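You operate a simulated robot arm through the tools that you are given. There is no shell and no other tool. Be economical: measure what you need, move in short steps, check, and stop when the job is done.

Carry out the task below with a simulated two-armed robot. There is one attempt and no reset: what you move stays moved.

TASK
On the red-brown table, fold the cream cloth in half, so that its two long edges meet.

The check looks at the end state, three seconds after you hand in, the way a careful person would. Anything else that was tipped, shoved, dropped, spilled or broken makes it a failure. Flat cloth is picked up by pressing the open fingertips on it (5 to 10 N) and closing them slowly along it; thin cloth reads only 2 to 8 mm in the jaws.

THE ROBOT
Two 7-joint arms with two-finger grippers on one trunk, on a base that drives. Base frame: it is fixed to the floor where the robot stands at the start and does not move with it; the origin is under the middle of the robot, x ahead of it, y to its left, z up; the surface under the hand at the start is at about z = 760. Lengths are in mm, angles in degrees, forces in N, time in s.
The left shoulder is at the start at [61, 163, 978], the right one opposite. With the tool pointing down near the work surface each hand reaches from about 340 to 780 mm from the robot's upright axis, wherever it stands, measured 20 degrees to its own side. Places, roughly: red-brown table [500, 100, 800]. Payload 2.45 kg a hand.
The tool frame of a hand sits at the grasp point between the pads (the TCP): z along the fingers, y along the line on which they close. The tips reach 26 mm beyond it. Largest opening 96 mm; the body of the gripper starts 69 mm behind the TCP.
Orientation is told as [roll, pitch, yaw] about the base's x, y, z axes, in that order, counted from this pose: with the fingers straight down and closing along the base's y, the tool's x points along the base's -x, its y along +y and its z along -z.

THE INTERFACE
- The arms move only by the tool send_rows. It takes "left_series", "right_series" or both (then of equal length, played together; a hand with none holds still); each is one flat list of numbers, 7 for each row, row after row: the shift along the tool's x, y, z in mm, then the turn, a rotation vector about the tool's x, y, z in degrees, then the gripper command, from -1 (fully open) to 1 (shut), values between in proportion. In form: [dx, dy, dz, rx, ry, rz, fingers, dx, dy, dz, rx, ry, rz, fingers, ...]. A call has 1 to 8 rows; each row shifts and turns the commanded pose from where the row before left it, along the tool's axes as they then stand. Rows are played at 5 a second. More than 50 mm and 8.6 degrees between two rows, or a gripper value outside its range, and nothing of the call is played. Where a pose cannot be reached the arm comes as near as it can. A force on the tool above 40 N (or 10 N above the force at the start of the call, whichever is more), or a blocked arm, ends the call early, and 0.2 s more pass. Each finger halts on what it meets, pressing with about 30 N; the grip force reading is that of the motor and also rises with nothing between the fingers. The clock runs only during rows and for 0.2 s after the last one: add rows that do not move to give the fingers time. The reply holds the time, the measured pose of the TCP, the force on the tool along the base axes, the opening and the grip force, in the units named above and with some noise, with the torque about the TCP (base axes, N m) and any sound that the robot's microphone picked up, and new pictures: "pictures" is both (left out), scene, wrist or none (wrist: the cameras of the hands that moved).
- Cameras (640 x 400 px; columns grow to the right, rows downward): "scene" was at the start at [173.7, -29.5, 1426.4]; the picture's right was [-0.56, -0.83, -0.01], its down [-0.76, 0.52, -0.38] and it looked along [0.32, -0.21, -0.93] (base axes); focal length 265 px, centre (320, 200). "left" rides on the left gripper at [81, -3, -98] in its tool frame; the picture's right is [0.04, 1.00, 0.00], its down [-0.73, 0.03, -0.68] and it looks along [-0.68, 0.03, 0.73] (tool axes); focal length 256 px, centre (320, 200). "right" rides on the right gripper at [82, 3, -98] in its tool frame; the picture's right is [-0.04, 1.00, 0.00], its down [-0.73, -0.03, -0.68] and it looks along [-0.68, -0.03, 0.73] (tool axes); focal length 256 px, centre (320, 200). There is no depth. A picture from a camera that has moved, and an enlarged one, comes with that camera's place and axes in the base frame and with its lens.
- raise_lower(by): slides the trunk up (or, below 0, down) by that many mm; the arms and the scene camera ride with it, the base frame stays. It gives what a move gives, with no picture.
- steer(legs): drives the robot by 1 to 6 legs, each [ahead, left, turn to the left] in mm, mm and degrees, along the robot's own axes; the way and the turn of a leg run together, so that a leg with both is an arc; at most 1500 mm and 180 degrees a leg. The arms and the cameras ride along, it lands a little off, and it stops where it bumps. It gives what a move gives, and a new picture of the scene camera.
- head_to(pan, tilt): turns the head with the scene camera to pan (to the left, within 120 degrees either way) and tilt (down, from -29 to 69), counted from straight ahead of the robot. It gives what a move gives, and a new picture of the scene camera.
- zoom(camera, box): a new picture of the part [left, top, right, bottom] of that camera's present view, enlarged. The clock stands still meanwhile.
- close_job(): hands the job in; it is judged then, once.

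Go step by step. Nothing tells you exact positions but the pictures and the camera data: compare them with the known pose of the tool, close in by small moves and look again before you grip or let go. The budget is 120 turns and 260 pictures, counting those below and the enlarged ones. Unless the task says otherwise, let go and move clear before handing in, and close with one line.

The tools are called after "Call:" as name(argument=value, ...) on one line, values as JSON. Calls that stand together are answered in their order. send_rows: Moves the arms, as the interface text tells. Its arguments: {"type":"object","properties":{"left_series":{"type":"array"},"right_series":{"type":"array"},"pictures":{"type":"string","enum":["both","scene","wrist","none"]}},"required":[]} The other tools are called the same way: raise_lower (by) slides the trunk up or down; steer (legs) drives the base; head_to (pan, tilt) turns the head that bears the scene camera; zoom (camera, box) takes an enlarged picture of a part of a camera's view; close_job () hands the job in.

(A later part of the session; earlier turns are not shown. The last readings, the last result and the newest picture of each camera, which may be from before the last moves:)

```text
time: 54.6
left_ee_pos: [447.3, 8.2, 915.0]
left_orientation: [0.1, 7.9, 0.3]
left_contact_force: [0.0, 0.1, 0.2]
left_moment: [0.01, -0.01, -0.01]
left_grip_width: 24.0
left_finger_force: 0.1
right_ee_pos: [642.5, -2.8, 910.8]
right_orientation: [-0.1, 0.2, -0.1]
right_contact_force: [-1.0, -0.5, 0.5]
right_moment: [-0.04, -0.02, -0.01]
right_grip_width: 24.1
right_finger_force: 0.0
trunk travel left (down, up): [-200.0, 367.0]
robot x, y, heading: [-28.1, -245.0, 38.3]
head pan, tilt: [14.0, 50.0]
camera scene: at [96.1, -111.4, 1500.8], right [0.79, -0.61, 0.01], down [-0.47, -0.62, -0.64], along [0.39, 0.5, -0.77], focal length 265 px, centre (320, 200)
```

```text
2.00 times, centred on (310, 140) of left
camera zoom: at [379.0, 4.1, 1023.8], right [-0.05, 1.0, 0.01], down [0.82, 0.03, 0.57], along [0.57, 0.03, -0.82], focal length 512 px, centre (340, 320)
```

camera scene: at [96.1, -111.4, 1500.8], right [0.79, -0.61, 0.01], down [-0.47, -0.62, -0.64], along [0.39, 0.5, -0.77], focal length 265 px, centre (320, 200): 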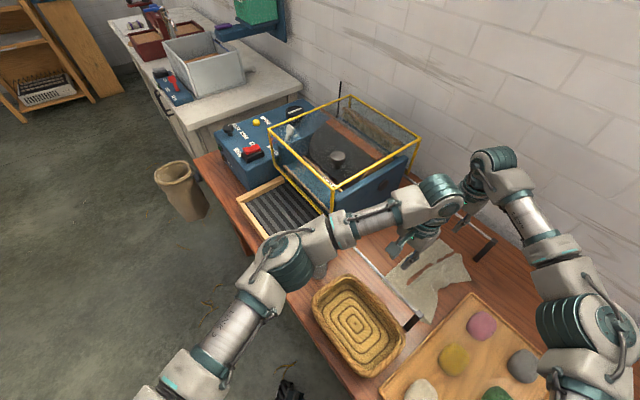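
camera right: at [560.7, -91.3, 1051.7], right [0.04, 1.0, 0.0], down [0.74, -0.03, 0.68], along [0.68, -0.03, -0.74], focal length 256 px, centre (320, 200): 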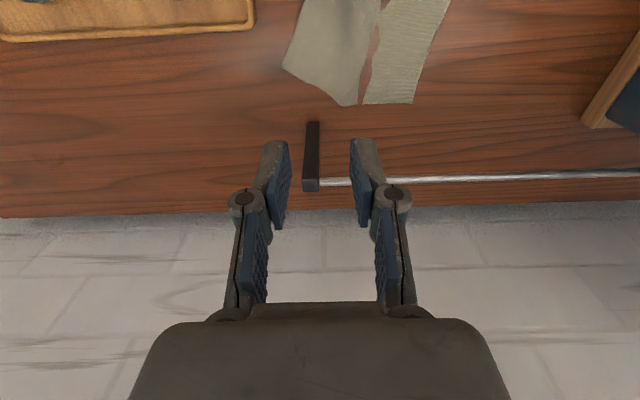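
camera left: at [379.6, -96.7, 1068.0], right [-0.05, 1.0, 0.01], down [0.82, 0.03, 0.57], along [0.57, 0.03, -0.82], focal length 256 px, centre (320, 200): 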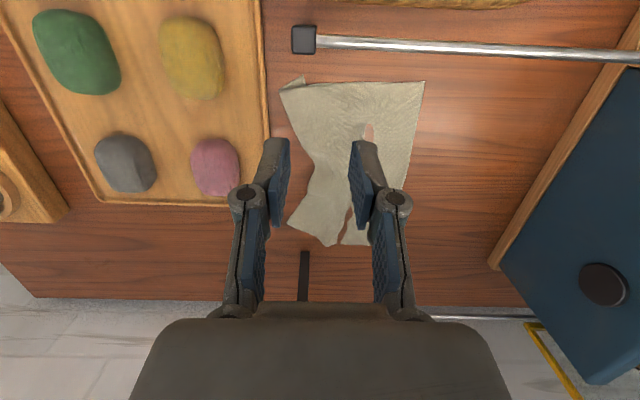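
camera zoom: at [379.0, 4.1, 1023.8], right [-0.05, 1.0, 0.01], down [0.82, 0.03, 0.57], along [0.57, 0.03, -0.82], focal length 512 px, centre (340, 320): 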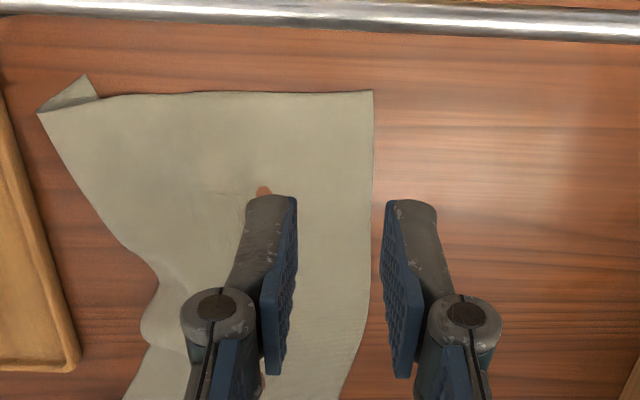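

Edge estimates: y≈13 at x 660 and y≈26 at x 447. I go down with 24 mm open jaws, centred 15 mm inside.

Call:
send_rows(left_series=[-4, 3, 30, 0, 0, 0, 0.5, -4.2, 0, 30, 0, 0, 0, 0.5, -4.2, 0, 30, 0, 0, 0, 0.5, -3, 0, 22, 0, 0, 0, 0.5, -1, 0, 9, 0, 0, 0, 0.5, 0, 0, 0, 0, 0, 0, 0.5, 0, 0, 0, 0, 0, 0, 0.5], right_series=[-9, 1, 30, 0, 0, 0, 0.5, -9, 0, 30, 0, 0, 0, 0.5, 0, 0, 30, 0, 0, 0, 0.5, 0, 0, 20, 0, 0, 0, 0.5, 0, 0, 9, 0, 0, 0, 0.5, 0, 0, 0, 0, 0, 0, 0.5, 0, 0, 0, 0, 0, 0, 0.5], pictures="wrist")

```text
time: 56.2
left_ee_pos: [445.9, 10.5, 794.3]
left_orientation: [0.0, 8.0, 0.5]
left_contact_force: [0.1, -0.8, 0.4]
left_moment: [0.01, 0.03, -0.03]
left_grip_width: 23.8
left_finger_force: 0.2
right_ee_pos: [661.8, -1.0, 791.7]
right_orientation: [-0.1, 0.3, -0.1]
right_contact_force: [0.3, -0.6, 0.0]
right_moment: [0.02, -0.01, -0.03]
right_grip_width: 24.0
right_finger_force: 0.0
trunk travel left (down, up): [-200.0, 367.0]
robot x, y, heading: [-31.0, -248.9, 38.3]
head pan, tilt: [14.0, 50.0]
camera right: at [580.0, 0.2, 888.8], right [0.04, 1.0, 0.0], down [0.74, -0.03, 0.68], along [0.68, -0.03, -0.74], focal length 256 px, centre (320, 200)
camera left: at [378.1, 7.7, 902.8], right [-0.05, 1.0, 0.01], down [0.82, 0.03, 0.57], along [0.57, 0.03, -0.82], focal length 256 px, centre (320, 200)
```

right: 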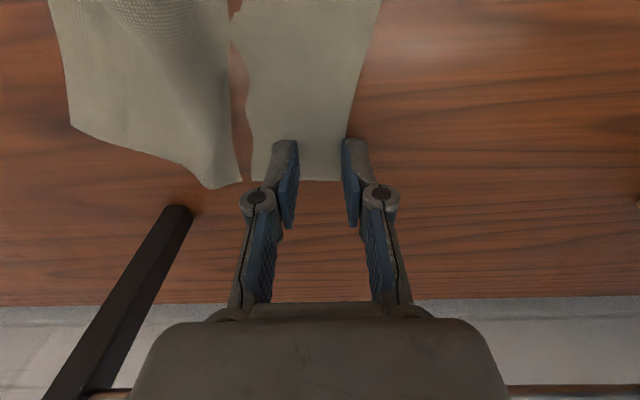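
left: 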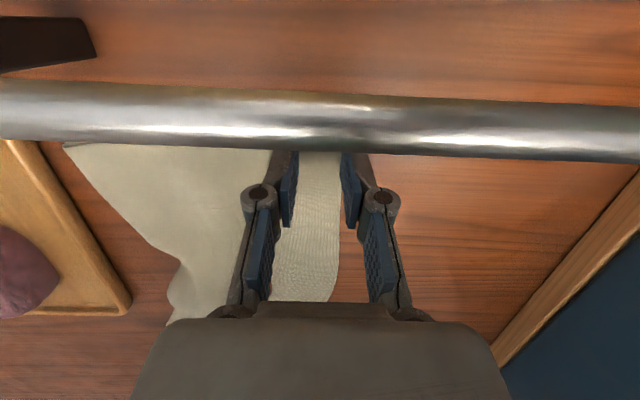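

The outer fingers sit just off the edge, so I shift both inward before pressing.

Call:
send_rows(left_series=[0, -6, 0, 0, 0, 0, 0.5, 0, -5, 0, 0, 0, 0, 0.5, -0.4, 0, 3, 0, 0, 0, 0.5, -0.3, 0, 2, 0, 0, 0, 0.5, 0, 0, 0, 0, 0, 0, 0.5, 0, 0, 0, 0, 0, 0, 0.5], right_series=[0, -5, 0, 0, 0, 0, 0.5, 0, -4, 0, 0, 0, 0, 0.5, 0, 0, 2, 0, 0, 0, 0.5, 0, 0, 2, 0, 0, 0, 0.5, 0, 0, 0, 0, 0, 0, 0.5, 0, 0, 0, 0, 0, 0, 0.5], pictures="wrist")

```text
time: 57.6
left_ee_pos: [445.4, -0.3, 787.9]
left_orientation: [0.1, 7.9, 0.4]
left_contact_force: [1.2, 0.9, 12.7]
left_moment: [0.15, -0.15, -0.01]
left_grip_width: 23.8
left_finger_force: 0.4
right_ee_pos: [658.4, -12.1, 787.5]
right_orientation: [0.0, 0.1, -0.1]
right_contact_force: [-0.5, 0.1, -0.4]
right_moment: [-0.05, -0.03, 0.0]
right_grip_width: 23.9
right_finger_force: 0.1
trunk travel left (down, up): [-200.0, 367.0]
robot x, y, heading: [-29.5, -249.8, 38.7]
head pan, tilt: [14.0, 50.0]
camera right: at [578.0, -9.9, 885.4], right [0.04, 1.0, 0.0], down [0.73, -0.03, 0.68], along [0.68, -0.03, -0.74], focal length 256 px, centre (320, 200)
camera left: at [377.9, -4.0, 897.5], right [-0.05, 1.0, 0.01], down [0.82, 0.03, 0.57], along [0.57, 0.03, -0.82], focal length 256 px, centre (320, 200)
```

right: 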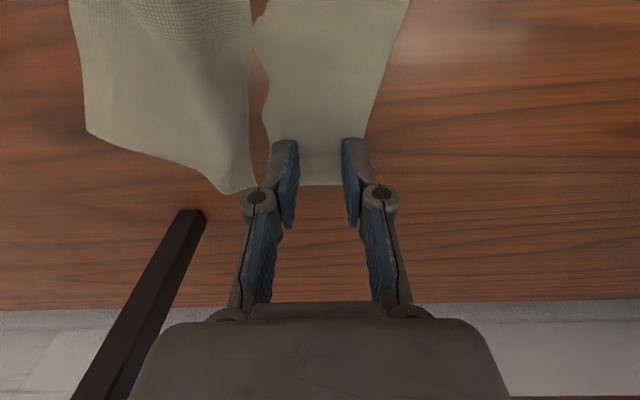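
left: 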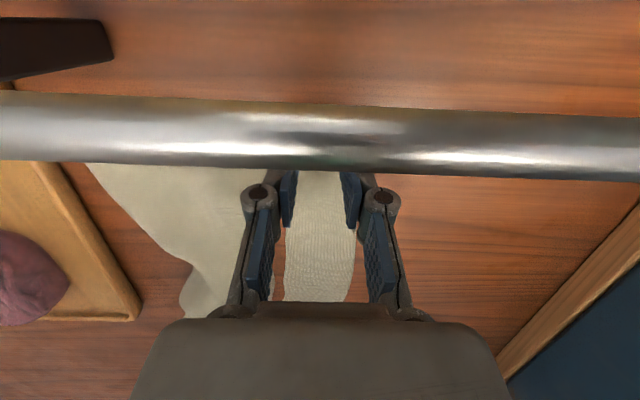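

Call:
send_rows(left_series=[0, 0, -0.3, -0.5, 0, 0, 0.5, 0, 0, 0, 0, 0, 0, 0.5], right_series=[0, 0, 1.7, 0, 0, 0, 0.5, 0, 0, 0, 0, 0, 0, 0.5], pictures="none")

```text
time: 58.2
left_ee_pos: [444.7, -1.1, 788.9]
left_orientation: [0.6, 8.0, 0.5]
left_contact_force: [2.7, -0.3, 7.1]
left_moment: [-0.08, -0.1, -0.05]
left_grip_width: 24.2
left_finger_force: 0.3
right_ee_pos: [658.2, -11.5, 787.8]
right_orientation: [0.0, 0.0, -0.2]
right_contact_force: [-1.5, -0.8, 9.4]
right_moment: [-0.04, 0.02, 0.01]
right_grip_width: 24.5
right_finger_force: 0.0
trunk travel left (down, up): [-200.0, 367.0]
robot x, y, heading: [-27.6, -249.4, 38.8]
head pan, tilt: [14.0, 50.0]
```

Call:
send_rows(left_series=[0, 0, 0.3, 0.25, 0, 0, 0.5, 0, 0, 0, 0, 0, 0, 0.5, 0, 0, 0, 0, 0, 0, 0.57, 0, 0, 0, 0, 0, 0, 0.64, 0, 0, 0, 0, 0, 0, 0.71, 0, 0, 0, 0, 0, 0, 0.78], right_series=[0, 0, 0, 0, 0, 0, 0.5, 0, 0, 0, 0, 0, 0, 0.5, 0, 0, 0, 0, 0, 0, 0.57, 0, 0, 0, 0, 0, 0, 0.64, 0, 0, 0, 0, 0, 0, 0.71, 0, 0, 0, 0, 0, 0, 0.78], pictures="wrist")

```text
time: 59.6
left_ee_pos: [443.2, 0.3, 789.0]
left_orientation: [0.3, 7.9, 0.3]
left_contact_force: [0.5, 0.5, 1.8]
left_moment: [0.0, -0.07, 0.01]
left_grip_width: 9.8
left_finger_force: 0.1
right_ee_pos: [658.8, -12.0, 788.0]
right_orientation: [0.0, 0.1, -0.1]
right_contact_force: [-0.3, 0.8, 17.8]
right_moment: [0.05, -0.04, 0.0]
right_grip_width: 10.1
right_finger_force: 0.1
trunk travel left (down, up): [-200.0, 367.0]
robot x, y, heading: [-28.1, -246.3, 38.5]
head pan, tilt: [14.0, 50.0]
camera right: at [577.5, -9.4, 884.3], right [0.04, 1.0, 0.0], down [0.73, -0.03, 0.68], along [0.68, -0.03, -0.73], focal length 256 px, centre (320, 200)
camera left: at [377.2, -4.2, 897.3], right [-0.05, 1.0, 0.01], down [0.82, 0.03, 0.57], along [0.57, 0.04, -0.82], focal length 256 px, centre (320, 200)
```

right: 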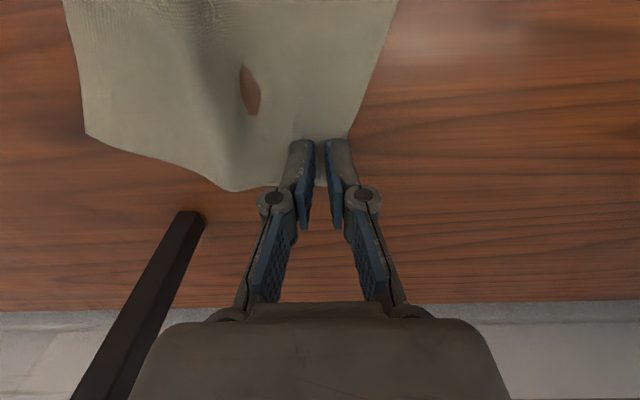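
left: 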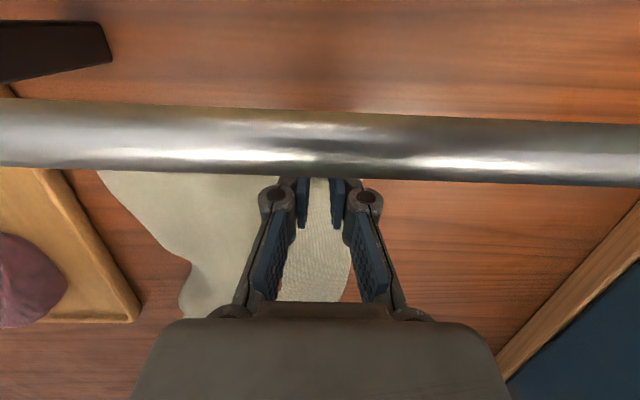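

Call:
send_rows(left_series=[0, 0, 0.5, 0, 0, 0, 0.85, 0, 0, 0, 0, 0, 0, 0.93, 0, 0, 0, 0, 0, 0, 1, 0, 0, 0, 0, 0, 0, 1, 0, 0, 0, 0, 0, 0, 1], right_series=[0, 0, -0.4, 0, 0, 0, 0.85, 0, 0, 0, 0, 0, 0, 0.93, 0, 0, 0, 0, 0, 0, 1, 0, 0, 0, 0, 0, 0, 1, 0, 0, 0, 0, 0, 0, 1], pictures="wrist")

```text
time: 60.8
left_ee_pos: [444.3, 0.2, 787.4]
left_orientation: [0.3, 7.9, 0.4]
left_contact_force: [0.2, 0.9, 0.5]
left_moment: [-0.02, 0.02, -0.01]
left_grip_width: 0.0
left_finger_force: 28.7
right_ee_pos: [658.4, -11.9, 786.7]
right_orientation: [-0.1, 0.2, -0.1]
right_contact_force: [-2.0, 0.5, 9.9]
right_moment: [0.03, 0.04, 0.01]
right_grip_width: 0.0
right_finger_force: 29.0
trunk travel left (down, up): [-200.0, 367.0]
robot x, y, heading: [-28.1, -247.6, 38.6]
head pan, tilt: [14.0, 50.0]
camera right: at [577.8, -9.6, 883.8], right [0.04, 1.0, 0.0], down [0.73, -0.03, 0.68], along [0.68, -0.03, -0.74], focal length 256 px, centre (320, 200)
camera left: at [377.2, -4.0, 896.4], right [-0.05, 1.0, 0.01], down [0.82, 0.03, 0.57], along [0.57, 0.03, -0.82], focal length 256 px, centre (320, 200)
```

right: 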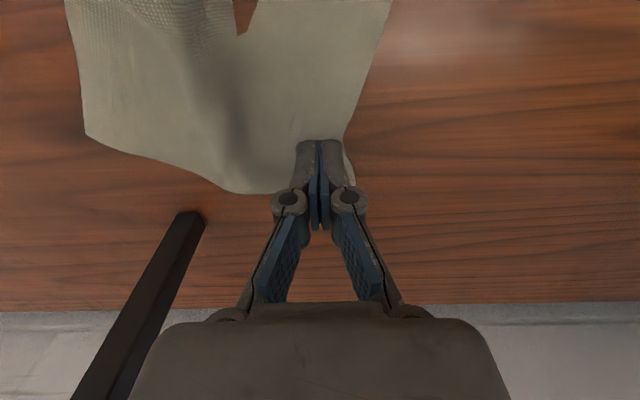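
left: 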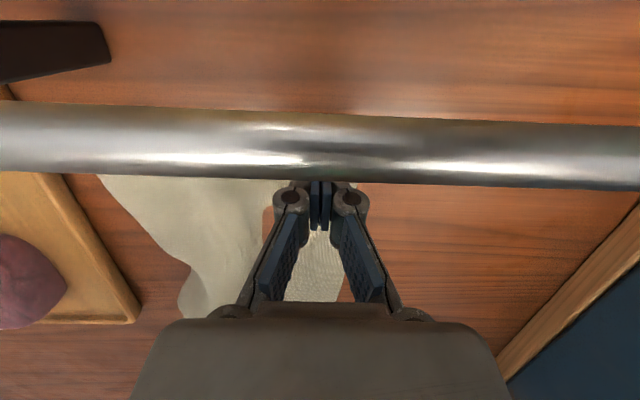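

24 mm is too small a bite, since the 40 mm bite buckled properly. I lift, open to 38 mm and look at the edge position.

Call:
send_rows(left_series=[1, 0, -7, 0, 0, 0, 1, 1, 0, -8, 0, 0, 0, 0.6, 1, 0, -8, 0, 0, 0, 0.2, 0, 0, 0, 0, 0, 0, 0.2], right_series=[0, 0, -7, 0, 0, 0, 1, 0, 0, -8, 0, 0, 0, 0.6, 0, 0, -8, 0, 0, 0, 0.2, 0, 0, 0, 0, 0, 0, 0.2], pictures="wrist")

```text
time: 61.8
left_ee_pos: [445.9, 0.6, 810.0]
left_orientation: [0.2, 8.0, 0.4]
left_contact_force: [0.4, 0.9, 0.3]
left_moment: [0.02, 0.01, 0.01]
left_grip_width: 38.5
left_finger_force: 0.0
right_ee_pos: [659.0, -12.7, 808.0]
right_orientation: [-0.1, 0.2, -0.1]
right_contact_force: [1.0, -0.2, 0.2]
right_moment: [0.0, 0.0, -0.01]
right_grip_width: 38.3
right_finger_force: 0.1
trunk travel left (down, up): [-200.0, 367.0]
robot x, y, heading: [-30.7, -252.7, 38.4]
head pan, tilt: [14.0, 50.0]
camera right: at [578.7, -8.9, 906.1], right [0.04, 1.0, 0.0], down [0.74, -0.03, 0.68], along [0.68, -0.03, -0.74], focal length 256 px, centre (320, 200)
camera left: at [377.7, -4.4, 919.3], right [-0.05, 1.0, 0.01], down [0.82, 0.03, 0.57], along [0.57, 0.03, -0.82], focal length 256 px, centre (320, 200)
```

right: 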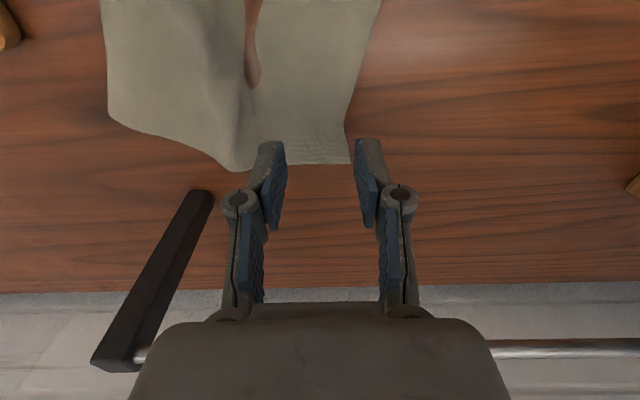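
left: 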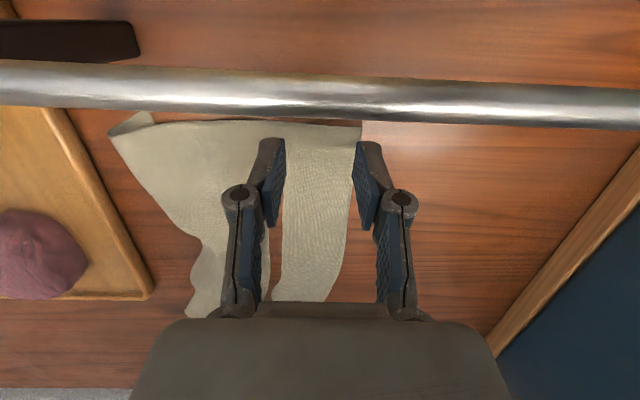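

Call:
send_rows(left_series=[-1.2, 0, 10, 0, 0, 0, 0.29, -1.2, 0, 9, 0, 0, 0, 0.29, -0.3, 0, 2, 0, 0, 0, 0.29, 0, 0, 0, 0, 0, 0, 0.29, 0, 0, 0, 0, 0, 0, 0.29], right_series=[0, -7, 9, 0, 0, 0, 0.29, 0, 0, 9, 0, 0, 0, 0.29, 0, 0, 3, 0, 0, 0, 0.29, 0, 0, 0, 0, 0, 0, 0.29, 0, 0, 0, 0, 0, 0, 0.29], pictures="wrist")

```text
time: 63.0
left_ee_pos: [445.0, -0.7, 787.4]
left_orientation: [0.2, 8.0, 0.5]
left_contact_force: [-0.2, 0.4, 0.4]
left_moment: [-0.01, 0.01, 0.0]
left_grip_width: 33.9
left_finger_force: 0.0
right_ee_pos: [661.0, -19.3, 787.6]
right_orientation: [-0.1, 0.2, -0.1]
right_contact_force: [-0.2, -0.1, 0.7]
right_moment: [0.02, -0.01, -0.01]
right_grip_width: 34.0
right_finger_force: 0.0
trunk travel left (down, up): [-200.0, 367.0]
robot x, y, heading: [-27.3, -248.5, 38.4]
head pan, tilt: [14.0, 50.0]
camera right: at [579.2, -16.5, 885.0], right [0.04, 1.0, 0.0], down [0.74, -0.03, 0.68], along [0.68, -0.03, -0.74], focal length 256 px, centre (320, 200)
camera left: at [377.5, -4.8, 897.7], right [-0.05, 1.0, 0.01], down [0.82, 0.03, 0.57], along [0.57, 0.03, -0.82], focal length 256 px, centre (320, 200)
```

right: 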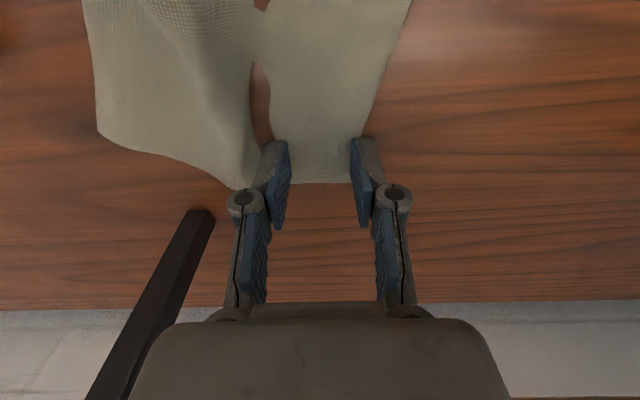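
left: 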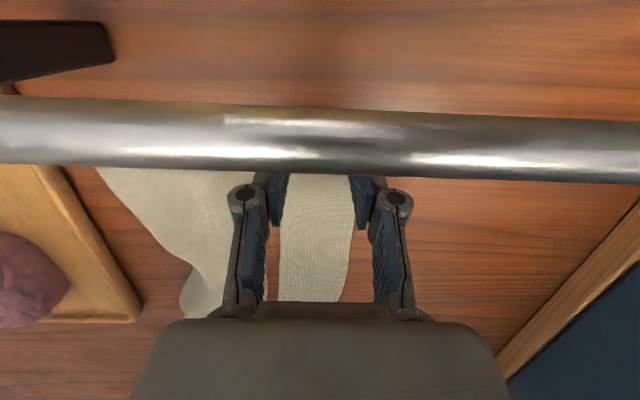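

Call:
send_rows(left_series=[0, -2, 0, 0, 0, 0, 0.29, -0.2, 0, 1.5, 0, 0, 0, 0.29, 0, 0, 0, 0, 0, 0, 0.29], right_series=[0, -2, 0, 0, 0, 0, 0.29, 0, 0, 1.7, 0, 0, 0, 0.29, 0, 0, 0, 0, 0, 0, 0.29], pictures="none")

```text
time: 63.8
left_ee_pos: [444.0, -2.5, 788.2]
left_orientation: [0.3, 7.8, 0.4]
left_contact_force: [0.7, -0.6, 2.1]
left_moment: [-0.05, -0.07, -0.03]
left_grip_width: 34.0
left_finger_force: 0.4
right_ee_pos: [659.1, -20.1, 787.1]
right_orientation: [0.0, 0.1, -0.1]
right_contact_force: [0.8, 2.0, 6.9]
right_moment: [0.05, -0.06, -0.02]
right_grip_width: 34.6
right_finger_force: 0.4
trunk travel left (down, up): [-200.0, 367.0]
robot x, y, heading: [-30.1, -251.2, 38.5]
head pan, tilt: [14.0, 50.0]
```

Call:
send_rows(left_series=[0, 0, 0.9, 0.3, 0, 0, 0.29, 0, 0, 0, 0, 0, 0, 0.29], right_series=[0, 0, 0.2, 0, 0, 0, 0.29, 0, 0, 0, 0, 0, 0, 0.29], pictures="none")

```text
time: 64.4
left_ee_pos: [444.5, -2.6, 788.7]
left_orientation: [0.0, 7.9, 0.4]
left_contact_force: [1.9, 0.8, 6.1]
left_moment: [0.05, -0.06, 0.0]
left_grip_width: 34.4
left_finger_force: 0.1
right_ee_pos: [660.2, -21.7, 786.8]
right_orientation: [0.0, 0.0, 0.0]
right_contact_force: [1.1, 0.9, 9.4]
right_moment: [0.02, -0.01, -0.02]
right_grip_width: 32.5
right_finger_force: 0.1
trunk travel left (down, up): [-200.0, 367.0]
robot x, y, heading: [-31.3, -248.3, 38.4]
head pan, tilt: [14.0, 50.0]
```

Both feet press evenly. I close slowly.

Call:
send_rows(left_series=[0, 0, 0.4, 0, 0, 0, 0.29, 0, 0, 0, 0, 0, 0, 0.37, 0, 0, 0, 0, 0, 0, 0.45, 0, 0, 0, 0, 0, 0, 0.53, 0, 0, 0, 0, 0, 0, 0.61, 0, 0, 0, 0, 0, 0, 0.69, 0, 0, 0, 0, 0, 0, 0.77, 0, 0, 0, 0, 0, 0, 0.85], right_series=[0, 0, 0, 0, 0, 0, 0.29, 0, 0, 0, 0, 0, 0, 0.37, 0, 0, 0, 0, 0, 0, 0.45, 0, 0, 0, 0, 0, 0, 0.53, 0, 0, 0, 0, 0, 0, 0.61, 0, 0, 0, 0, 0, 0, 0.69, 0, 0, 0, 0, 0, 0, 0.77, 0, 0, 0, 0, 0, 0, 0.85], pictures="wrist")

```text
time: 66.2
left_ee_pos: [444.7, -2.7, 788.1]
left_orientation: [0.0, 7.9, 0.4]
left_contact_force: [1.4, -0.3, 11.5]
left_moment: [0.03, -0.09, -0.01]
left_grip_width: 8.1
left_finger_force: 0.2
right_ee_pos: [658.2, -21.3, 787.0]
right_orientation: [-0.1, 0.1, 0.0]
right_contact_force: [-1.1, -1.1, 10.3]
right_moment: [0.01, 0.04, -0.03]
right_grip_width: 6.3
right_finger_force: 0.1
trunk travel left (down, up): [-200.0, 367.0]
robot x, y, heading: [-28.1, -252.1, 38.3]
head pan, tilt: [14.0, 50.0]
camera right: at [577.9, -18.9, 884.4], right [0.04, 1.0, 0.0], down [0.73, -0.03, 0.68], along [0.68, -0.03, -0.74], focal length 256 px, centre (320, 200)
camera left: at [376.8, -6.3, 896.6], right [-0.05, 1.0, 0.01], down [0.82, 0.03, 0.57], along [0.57, 0.03, -0.82], focal length 256 px, centre (320, 200)
```

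right: 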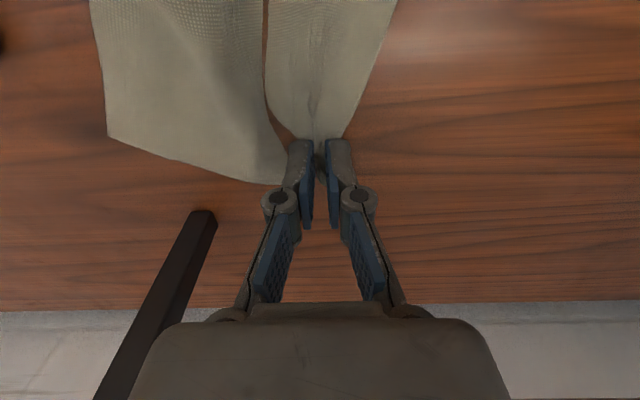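
left: 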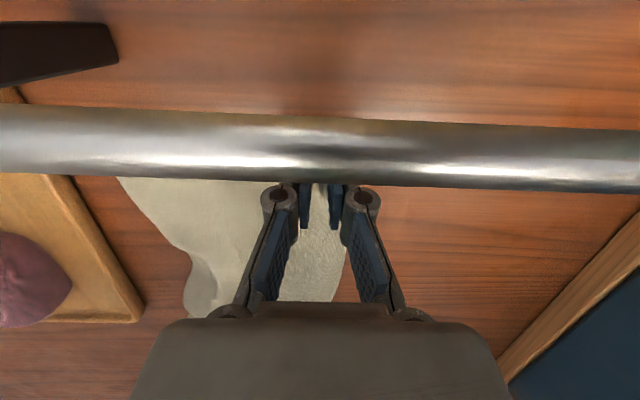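

The cloth gathers between the fingers on both sides. I finish closing.

Call:
send_rows(left_series=[0, 0, -0.3, 0, 0, 0, 0.93, 0, 0, 0, 0, 0, 0, 1, 0, 0, 0, 0, 0, 0, 1, 0, 0, 0, 0, 0, 0, 1], right_series=[0, 0, -0.2, 0, 0, 0, 0.93, 0, 0, 0, 0, 0, 0, 1, 0, 0, 0, 0, 0, 0, 1, 0, 0, 0, 0, 0, 0, 1], pictures="none")

```text
time: 67.2
left_ee_pos: [445.4, -1.8, 787.5]
left_orientation: [0.0, 8.0, 0.4]
left_contact_force: [1.5, -5.9, 2.8]
left_moment: [-0.61, -0.08, 0.0]
left_grip_width: 3.3
left_finger_force: 25.8
right_ee_pos: [660.6, -22.1, 787.3]
right_orientation: [-0.1, 0.1, -0.1]
right_contact_force: [1.9, -0.4, 18.4]
right_moment: [0.01, 0.05, 0.02]
right_grip_width: 2.7
right_finger_force: 35.3
trunk travel left (down, up): [-200.0, 367.0]
robot x, y, heading: [-30.6, -248.0, 38.6]
head pan, tilt: [14.0, 50.0]
```

Both are gripped (3.3 and 2.7 mm). I lift gently, squaring the held edge to the table.

Call:
send_rows(left_series=[1.4, 0, -10, 0, 0, 0, 1, 2.1, 0, -15, 0, 0, 0, 1, 2.8, 0, -20, 0, 0, 0, 1, 2.8, -2, -20, 0, 0, 0, 1, 2.8, -2, -20, 0, 0, 0, 1, 2.8, -2, -20, 0, 0, 0, 1, 2.8, -2, -20, 0, 0, 0, 1, 2.8, -2, -20, 0, 0, 0, 1], right_series=[0, 0, -10, 0, 0, 0, 1, 0, 0, -15, 0, 0, 0, 1, 0, 0, -20, 0, 0, 0, 1, 1, 2, -20, 0, 0, 0, 1, 1, 2, -20, 0, 0, 0, 1, 1, 2, -20, 0, 0, 0, 1, 1, 2, -20, 0, 0, 0, 1, 1, 2, -20, 0, 0, 0, 1], pictures="wrist")

```text
time: 69.0
left_ee_pos: [444.3, -12.4, 932.9]
left_orientation: [0.1, 8.0, 0.5]
left_contact_force: [-0.3, 0.1, -2.5]
left_moment: [0.03, -0.06, 0.0]
left_grip_width: 3.6
left_finger_force: 26.8
right_ee_pos: [654.3, -9.0, 933.1]
right_orientation: [-0.1, 0.2, -0.2]
right_contact_force: [-0.8, 0.3, -0.2]
right_moment: [-0.05, -0.03, 0.03]
right_grip_width: 5.1
right_finger_force: 38.5
trunk travel left (down, up): [-200.0, 367.0]
robot x, y, heading: [-24.7, -249.8, 38.4]
head pan, tilt: [14.0, 50.0]
camera right: at [573.1, -6.6, 1031.4], right [0.04, 1.0, 0.0], down [0.73, -0.03, 0.68], along [0.68, -0.03, -0.74], focal length 256 px, centre (320, 200)
camera left: at [377.1, -16.1, 1041.8], right [-0.05, 1.0, 0.01], down [0.82, 0.04, 0.57], along [0.57, 0.03, -0.82], focal length 256 px, centre (320, 200)
```

right: 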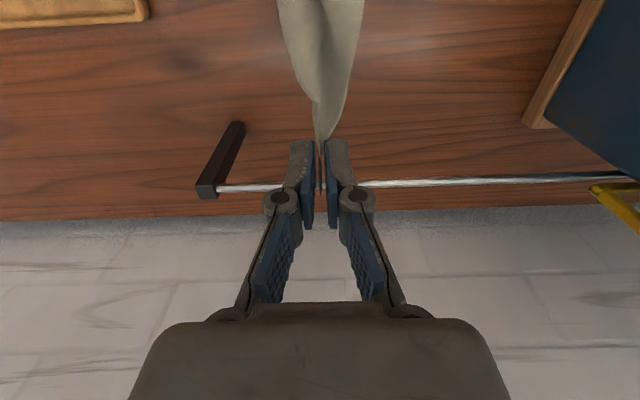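
left: 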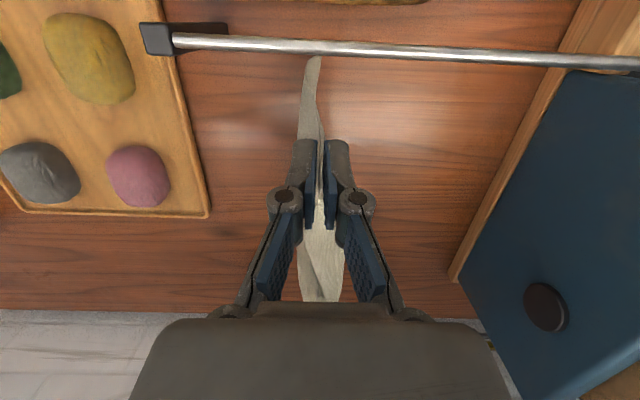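

The cloth hangs straight by its left edge. I shift up and left, then lower while moving right so the free edge stays behind on the +y side.

Call:
send_rows(left_series=[1, 8, -6, 0, 0, 0, 1, 0.8, 8, -6, 0, 0, 0, 1, 0.8, 10, -6, 0, 0, 0, 1, 0, 10, 0, 0, 0, 0, 1, 0, 10, 0, 0, 0, 0, 1, 0, 4, 0, 0, 0, 0, 1, 0, 0, 0, 0, 0, 0, 1, 0, 0, 0, 0, 0, 0, 1], right_series=[0, 8, -6, 0, 0, 0, 1, -1, 8, -6, 0, 0, 0, 1, -2, 10, -6, 0, 0, 0, 1, 0, 10, 0, 0, 0, 0, 1, 0, 10, 0, 0, 0, 0, 1, 0, 4, 0, 0, 0, 0, 1, 0, 0, 0, 0, 0, 0, 1, 0, 0, 0, 0, 0, 0, 1], pictures="wrist")

```text
time: 70.8
left_ee_pos: [445.7, 38.3, 951.1]
left_orientation: [0.0, 8.0, 0.4]
left_contact_force: [-0.6, -2.0, 0.5]
left_moment: [0.06, -0.01, 0.02]
left_grip_width: 2.4
left_finger_force: 35.2
right_ee_pos: [657.2, 38.1, 950.1]
right_orientation: [-0.1, 0.2, -0.1]
right_contact_force: [-0.3, -0.1, 0.0]
right_moment: [0.06, 0.0, 0.0]
right_grip_width: 3.3
right_finger_force: 37.2
right hand out of reach, approached as far as the arm can: row 5
trunk travel left (down, up): [-200.0, 367.0]
robot x, y, heading: [-24.0, -251.4, 38.5]
head pan, tilt: [14.0, 50.0]
camera right: at [575.7, 40.8, 1048.1], right [0.04, 1.0, 0.0], down [0.74, -0.03, 0.68], along [0.68, -0.03, -0.74], focal length 256 px, centre (320, 200)
camera left: at [378.1, 34.1, 1059.8], right [-0.05, 1.0, 0.01], down [0.82, 0.03, 0.57], along [0.57, 0.03, -0.82], focal length 256 px, centre (320, 200)
```

right: 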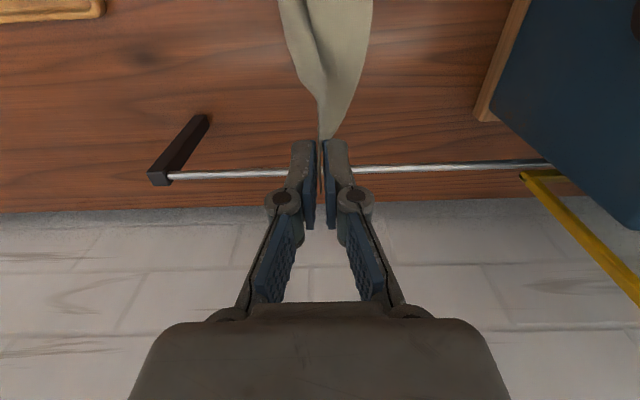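
left: 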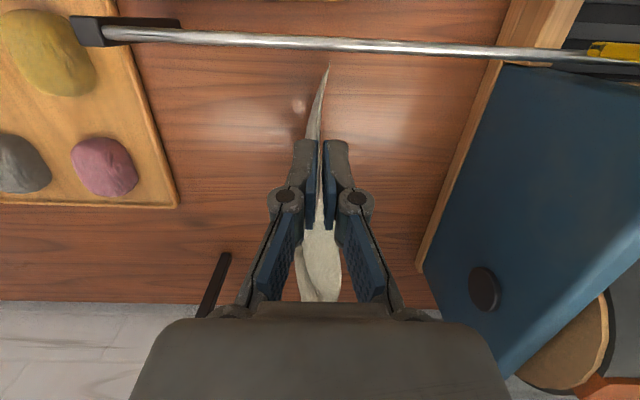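

Now the lowering sweep toward −y.

Call:
send_rows(left_series=[-2, -5, 14, 0, 0, 0, 1, -2, -7, 14, 0, 0, 0, 1, -1.4, -10, 10, 0, 0, 0, 1, -1, -11, 7, 0, 0, 0, 1, -0.8, -12, 6, 0, 0, 0, 1, -0.7, -12, 5, 0, 0, 0, 1, -0.7, -12, 5, 0, 0, 0, 1, -0.6, -12, 4, 0, 0, 0, 1], right_series=[0, -5, 14, 0, 0, 0, 1, 0, -7, 14, 0, 0, 0, 1, 0, -10, 10, 0, 0, 0, 1, 0, -11, 7, 0, 0, 0, 1, 0, -12, 6, 0, 0, 0, 1, 0, -12, 5, 0, 0, 0, 1, 0, -12, 5, 0, 0, 0, 1, 0, -12, 4, 0, 0, 0, 1], pictures="wrist")

```text
time: 72.6
left_ee_pos: [445.0, -44.3, 887.0]
left_orientation: [0.1, 8.1, 0.4]
left_contact_force: [0.5, -1.1, 0.4]
left_moment: [0.04, 0.01, 0.01]
left_grip_width: 0.1
left_finger_force: 31.6
right_ee_pos: [653.9, -45.6, 885.5]
right_orientation: [-0.1, 0.3, -0.2]
right_contact_force: [0.2, 0.1, 0.0]
right_moment: [0.02, 0.04, 0.04]
right_grip_width: 5.2
right_finger_force: 34.9
trunk travel left (down, up): [-200.0, 367.0]
robot x, y, heading: [-26.2, -249.0, 38.7]
head pan, tilt: [14.0, 50.0]
camera right: at [573.4, -43.4, 982.1], right [0.04, 1.0, 0.0], down [0.74, -0.03, 0.68], along [0.68, -0.03, -0.74], focal length 256 px, centre (320, 200)
camera left: at [378.1, -47.7, 995.5], right [-0.05, 1.0, 0.01], down [0.82, 0.03, 0.57], along [0.57, 0.03, -0.82], focal length 256 px, centre (320, 200)
```

right: 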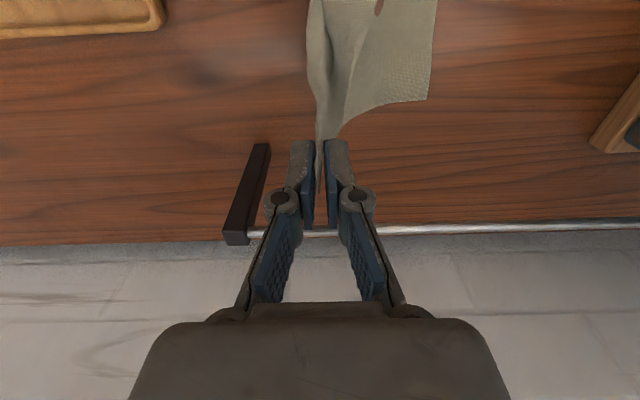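
left: 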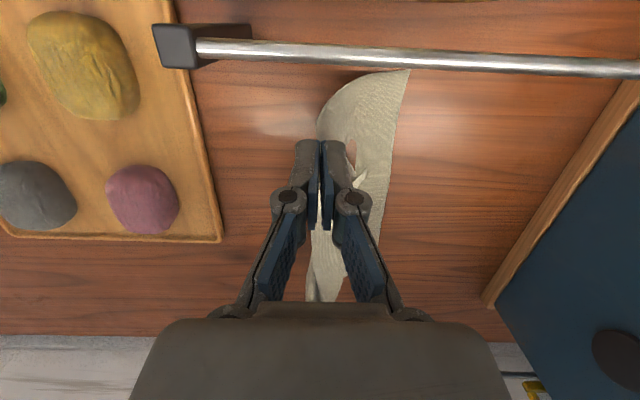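

The free edge rests from (407,29) to (664,48), and the cloth bellies to the −y side as wanted. I continue down and then bring the held edge back over toward +y.

Call:
send_rows(left_series=[-1.7, -6, 12, 0, 0, 0, 1, -1.7, -6, 12, 0, 0, 0, 1, -1.7, -6, 12, 0, 0, 0, 1, -2, 9, 14, 0, 0, 0, 1, -1.4, 12, 10, 0, 0, 0, 1, -0.8, 12, 6, 0, 0, 0, 1], right_series=[0, -5, 12, 0, 0, 0, 1, 0, -5, 12, 0, 0, 0, 1, 0, -5, 12, 0, 0, 0, 1, 0, 12, 14, 0, 0, 0, 1, 0, 15, 10, 0, 0, 0, 1, 0, 15, 6, 0, 0, 0, 1], pictures="both")

```text
time: 74.0
left_ee_pos: [444.4, -26.3, 818.1]
left_orientation: [-0.1, 8.1, 0.3]
left_contact_force: [-0.1, -0.6, -1.5]
left_moment: [-0.01, -0.03, -0.02]
left_grip_width: 2.0
left_finger_force: 34.1
right_ee_pos: [655.0, -16.6, 814.2]
right_orientation: [-0.3, 0.1, -0.1]
right_contact_force: [0.8, -0.2, -0.7]
right_moment: [0.0, 0.01, -0.01]
right_grip_width: 4.3
right_finger_force: 29.8
trunk travel left (down, up): [-200.0, 367.0]
robot x, y, heading: [-26.0, -248.4, 38.8]
head pan, tilt: [14.0, 50.0]
camera scene: at [95.2, -109.8, 1500.7], right [0.79, -0.61, 0.01], down [-0.47, -0.62, -0.64], along [0.39, 0.5, -0.77], focal length 265 px, centre (320, 200)
camera right: at [573.4, -14.9, 913.9], right [0.04, 1.0, 0.0], down [0.74, -0.03, 0.68], along [0.68, -0.03, -0.74], focal length 256 px, centre (320, 200)
camera left: at [377.9, -30.1, 928.0], right [-0.05, 1.0, 0.0], down [0.82, 0.04, 0.57], along [0.57, 0.03, -0.82], focal length 256 px, centre (320, 200)
```

scene: 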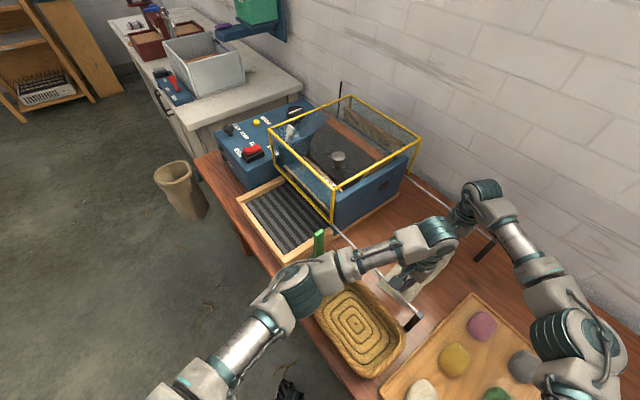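
right: 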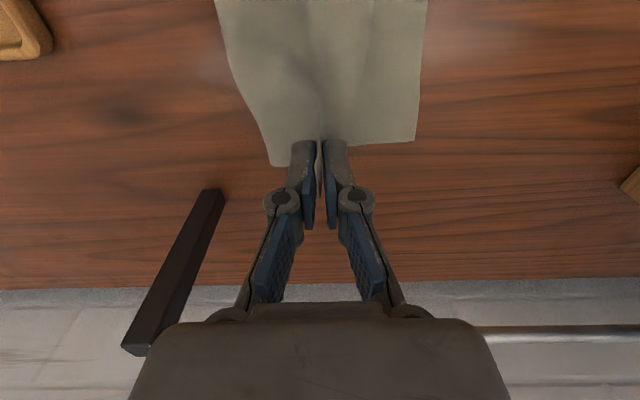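
left: 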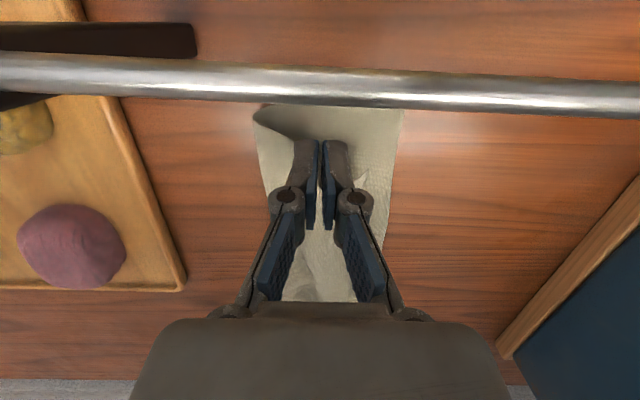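

The fold is forming well: fold line at y≈−54…−70, free edge at y≈26…47. I bring the held edge down next to the free edge.

Call:
send_rows(left_series=[-1, 8, 7, 0, 0, 0, 1, -1, 7, 7, 0, 0, 0, 1, -1, 6, 7, 0, 0, 0, 1, -0.8, 5, 6, 0, 0, 0, 1, 0, 0, 0, 0, 0, 0, 1], right_series=[0, 10, 6, 0, 0, 0, 1, 0, 9, 6, 0, 0, 0, 1, 0, 8, 6, 0, 0, 0, 1, 0, 7, 6, 0, 0, 0, 1, 0, 0, 0, 0, 0, 0, 1], pictures="wrist")

```text
time: 75.2
left_ee_pos: [444.5, -1.7, 790.5]
left_orientation: [0.0, 8.0, 0.5]
left_contact_force: [0.0, -0.1, 0.4]
left_moment: [-0.02, -0.02, -0.03]
left_grip_width: 1.5
left_finger_force: 27.6
right_ee_pos: [653.2, 16.4, 793.3]
right_orientation: [-0.1, 0.1, -0.2]
right_contact_force: [-0.1, -1.3, -0.6]
right_moment: [0.06, 0.01, -0.01]
right_grip_width: 4.4
right_finger_force: 38.3
trunk travel left (down, up): [-200.0, 367.0]
robot x, y, heading: [-23.9, -251.8, 38.7]
head pan, tilt: [14.0, 50.0]
camera right: at [572.7, 17.8, 890.8], right [0.04, 1.0, 0.0], down [0.74, -0.03, 0.68], along [0.68, -0.03, -0.74], focal length 256 px, centre (320, 200)
camera left: at [377.5, -5.7, 900.2], right [-0.05, 1.0, 0.01], down [0.82, 0.04, 0.57], along [0.57, 0.03, -0.82], focal length 256 px, centre (320, 200)
```

right: 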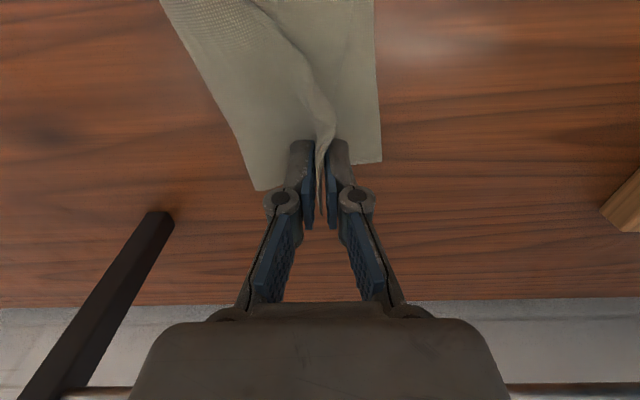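
left: 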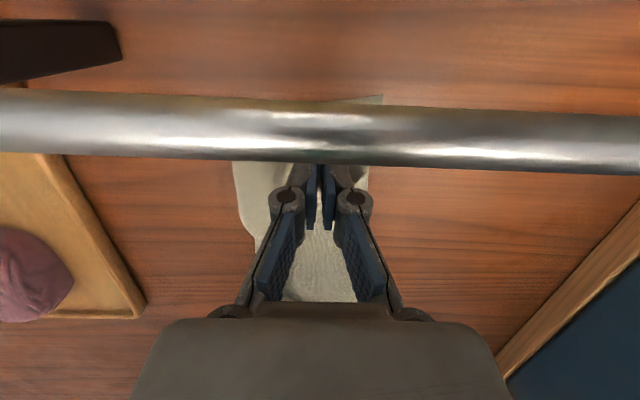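

Now I press lightly and open the fingers slowly, so they spread the gathered ridge flat.

Call:
send_rows(left_series=[-0.3, 0, 2, 0, 0, 0, 1, 0, 0, 0, 0, 0, 0, 1], right_series=[0, 2, 4.5, 0, 0, 0, 1, 0, 2, 0, 0, 0, 0, 1], pictures="none")

```text
time: 75.8
left_ee_pos: [445.5, -1.9, 788.6]
left_orientation: [0.0, 8.0, 0.5]
left_contact_force: [0.4, -1.3, 1.1]
left_moment: [-0.01, -0.03, 0.02]
left_grip_width: 1.0
left_finger_force: 32.1
right_ee_pos: [654.6, 19.5, 788.8]
right_orientation: [-0.1, 0.2, -0.1]
right_contact_force: [-1.0, 0.5, 1.5]
right_moment: [-0.01, 0.02, 0.04]
right_grip_width: 0.7
right_finger_force: 26.5
trunk travel left (down, up): [-200.0, 367.0]
robot x, y, heading: [-32.1, -249.0, 38.4]
head pan, tilt: [14.0, 50.0]
```

Call:
send_rows(left_series=[-0.2, 0, 1.3, 0, 0, 0, 1, 0, 1, 0, 0, 0, 0, 0.9, 0, 1, 0, 0, 0, 0, 0.8, 0, 0, 0, 0, 0, 0, 0.7, 0, 0, 0, 0, 0, 0, 0.6, 0, 0, 0, 0, 0, 0, 0.5, 0, 0, 0, 0, 0, 0, 0.4, 0, 0, 0, 0, 0, 0, 0.3], right_series=[0, 0, 1.5, 0, 0, 0, 1, 0, 1, 0, 0, 0, 0, 0.9, 0, 1, 0, 0, 0, 0, 0.8, 0, 1, 0, 0, 0, 0, 0.7, 0, 1, 0, 0, 0, 0, 0.6, 0, 1, 0, 0, 0, 0, 0.5, 0, 0, 0, 0, 0, 0, 0.4, 0, 0, 0, 0, 0, 0, 0.3], pictures="wrist")

```text
time: 77.6
left_ee_pos: [445.7, -0.6, 788.5]
left_orientation: [-0.1, 7.9, 0.4]
left_contact_force: [-0.8, 0.7, 2.6]
left_moment: [-0.03, -0.04, 0.04]
left_grip_width: 33.4
left_finger_force: 0.1
right_ee_pos: [654.7, 24.9, 787.1]
right_orientation: [-0.1, 0.1, -0.1]
right_contact_force: [0.0, 0.2, 4.5]
right_moment: [-0.1, -0.01, -0.01]
right_grip_width: 33.8
right_finger_force: 0.0
trunk travel left (down, up): [-200.0, 367.0]
robot x, y, heading: [-26.6, -248.0, 38.6]
head pan, tilt: [14.0, 50.0]
camera right: at [573.1, 27.5, 885.2], right [0.04, 1.0, 0.0], down [0.74, -0.03, 0.68], along [0.68, -0.03, -0.74], focal length 256 px, centre (320, 200)
camera left: at [377.6, -3.8, 897.4], right [-0.05, 1.0, 0.01], down [0.82, 0.04, 0.57], along [0.57, 0.03, -0.82], focal length 256 px, centre (320, 200)
```

right: 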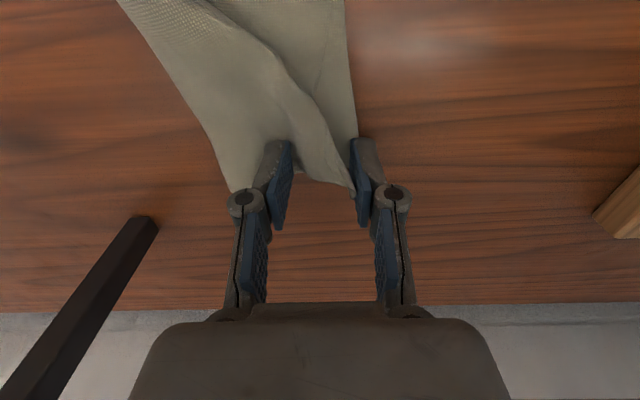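
left: 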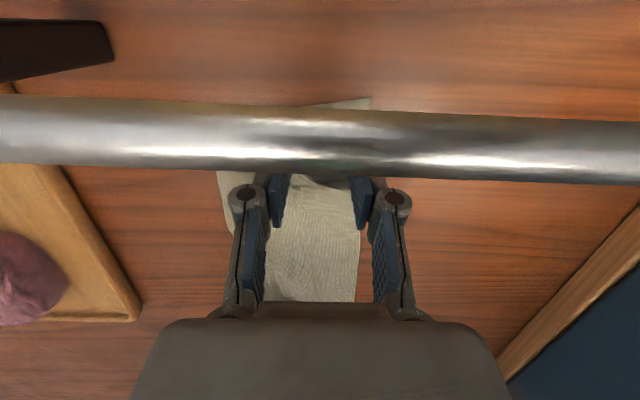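

Released. I lift straight up slowly and look at the whole fold.

Call:
send_rows(left_series=[1.5, 0, -10, 0, 0, 0, 0.3, 4, 0, -30, 0, 0, 0, 0.3, 5, 0, -40, 0, 0, 0, 0.3, 6, 0, -45, 0, 0, 0, 0.3, 6, 0, -45, 0, 0, 0, 0.3, 0, 0, 0, 0, 0, 0, 0.3], right_series=[0, 0, -10, 0, 0, 0, 0.3, 0, 0, -30, 0, 0, 0, 0.3, 0, 0, -40, 0, 0, 0, 0.3, 0, -10, -45, 0, 0, 0, 0.3, 10, -15, -40, 0, 0, 0, 0.3, 10, -10, 0, 0, 0, 0, 0.3], pictures="both")

Call:
zoom(camera="left", box=[210, 50, 450, 250])

Call:
zoom(camera="right", box=[220, 0, 460, 150])

```text
time: 79.0
left_ee_pos: [450.8, -0.4, 957.8]
left_orientation: [0.0, 8.0, 0.5]
left_contact_force: [0.1, 0.9, -0.9]
left_moment: [0.0, 0.01, -0.01]
left_grip_width: 34.0
left_finger_force: 0.0
right_ee_pos: [636.9, -10.6, 951.1]
right_orientation: [0.0, 0.4, 0.0]
right_contact_force: [0.2, -0.7, -0.7]
right_moment: [-0.01, -0.02, 0.01]
right_grip_width: 33.5
right_finger_force: 0.1
trunk travel left (down, up): [-200.0, 367.0]
robot x, y, heading: [-29.3, -244.2, 38.7]
head pan, tilt: [14.0, 50.0]
camera scene: at [97.5, -111.0, 1500.3], right [0.79, -0.61, 0.01], down [-0.47, -0.62, -0.64], along [0.39, 0.5, -0.77], focal length 265 px, centre (320, 200)
camera right: at [556.2, -7.8, 1049.8], right [0.04, 1.0, 0.0], down [0.74, -0.03, 0.68], along [0.67, -0.03, -0.74], focal length 256 px, centre (320, 200)
camera left: at [382.0, -3.5, 1067.2], right [-0.05, 1.0, 0.0], down [0.82, 0.04, 0.57], along [0.57, 0.03, -0.82], focal length 256 px, centre (320, 200)
```

scene: 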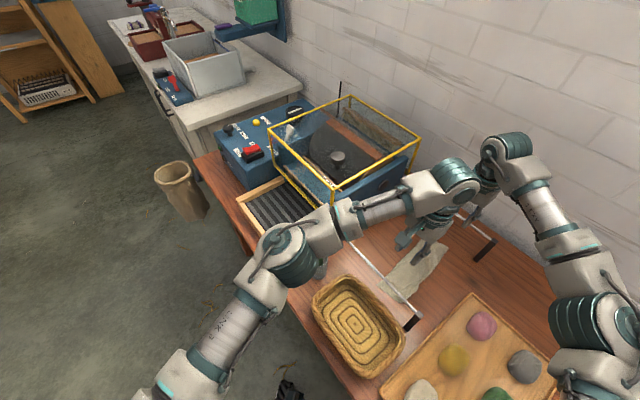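
right: 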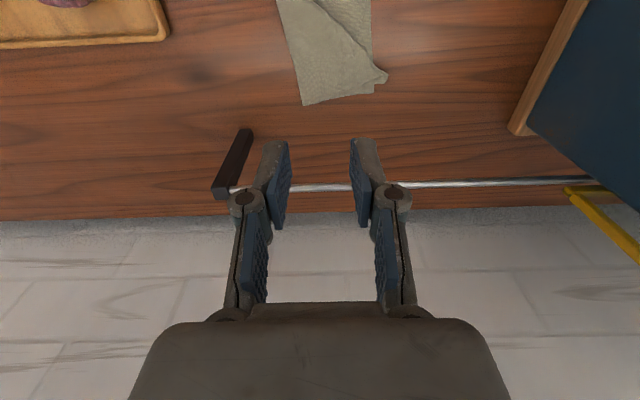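
left: 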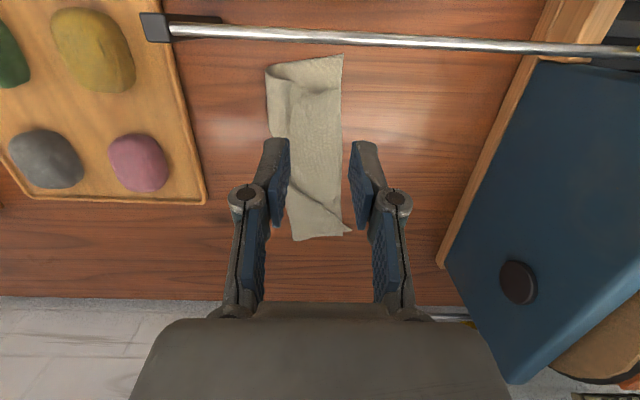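

```text
2.00 times, centred on (330, 150) of left
camera zoom: at [382.0, -3.5, 1067.2], right [-0.05, 1.0, 0.0], down [0.82, 0.04, 0.57], along [0.57, 0.03, -0.82], focal length 512 px, centre (300, 300)
```

zoom: 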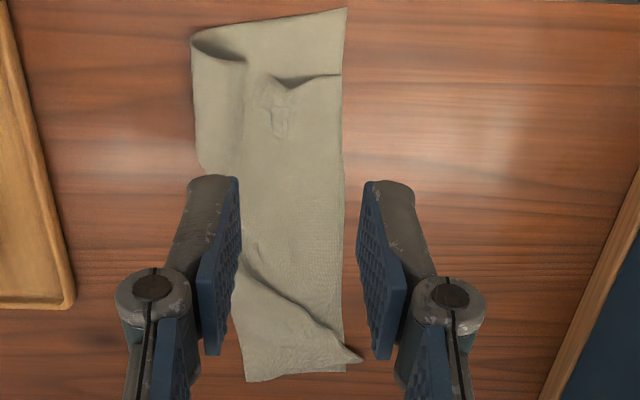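

```text
2.67 times, centred on (340, 75) of right
camera zoom: at [556.2, -7.8, 1049.8], right [0.04, 1.0, 0.0], down [0.74, -0.03, 0.68], along [0.67, -0.03, -0.74], focal length 683 px, centre (267, 533)
```

zoom: 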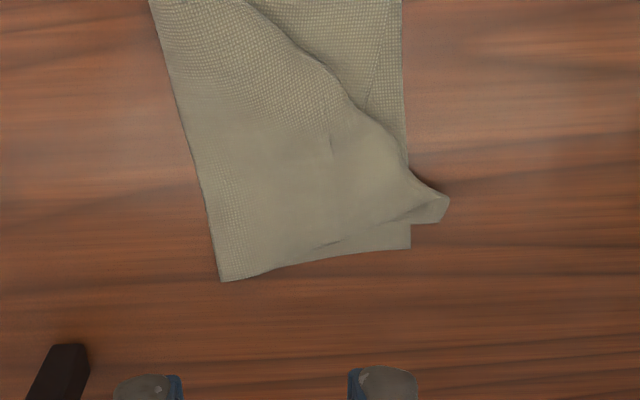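

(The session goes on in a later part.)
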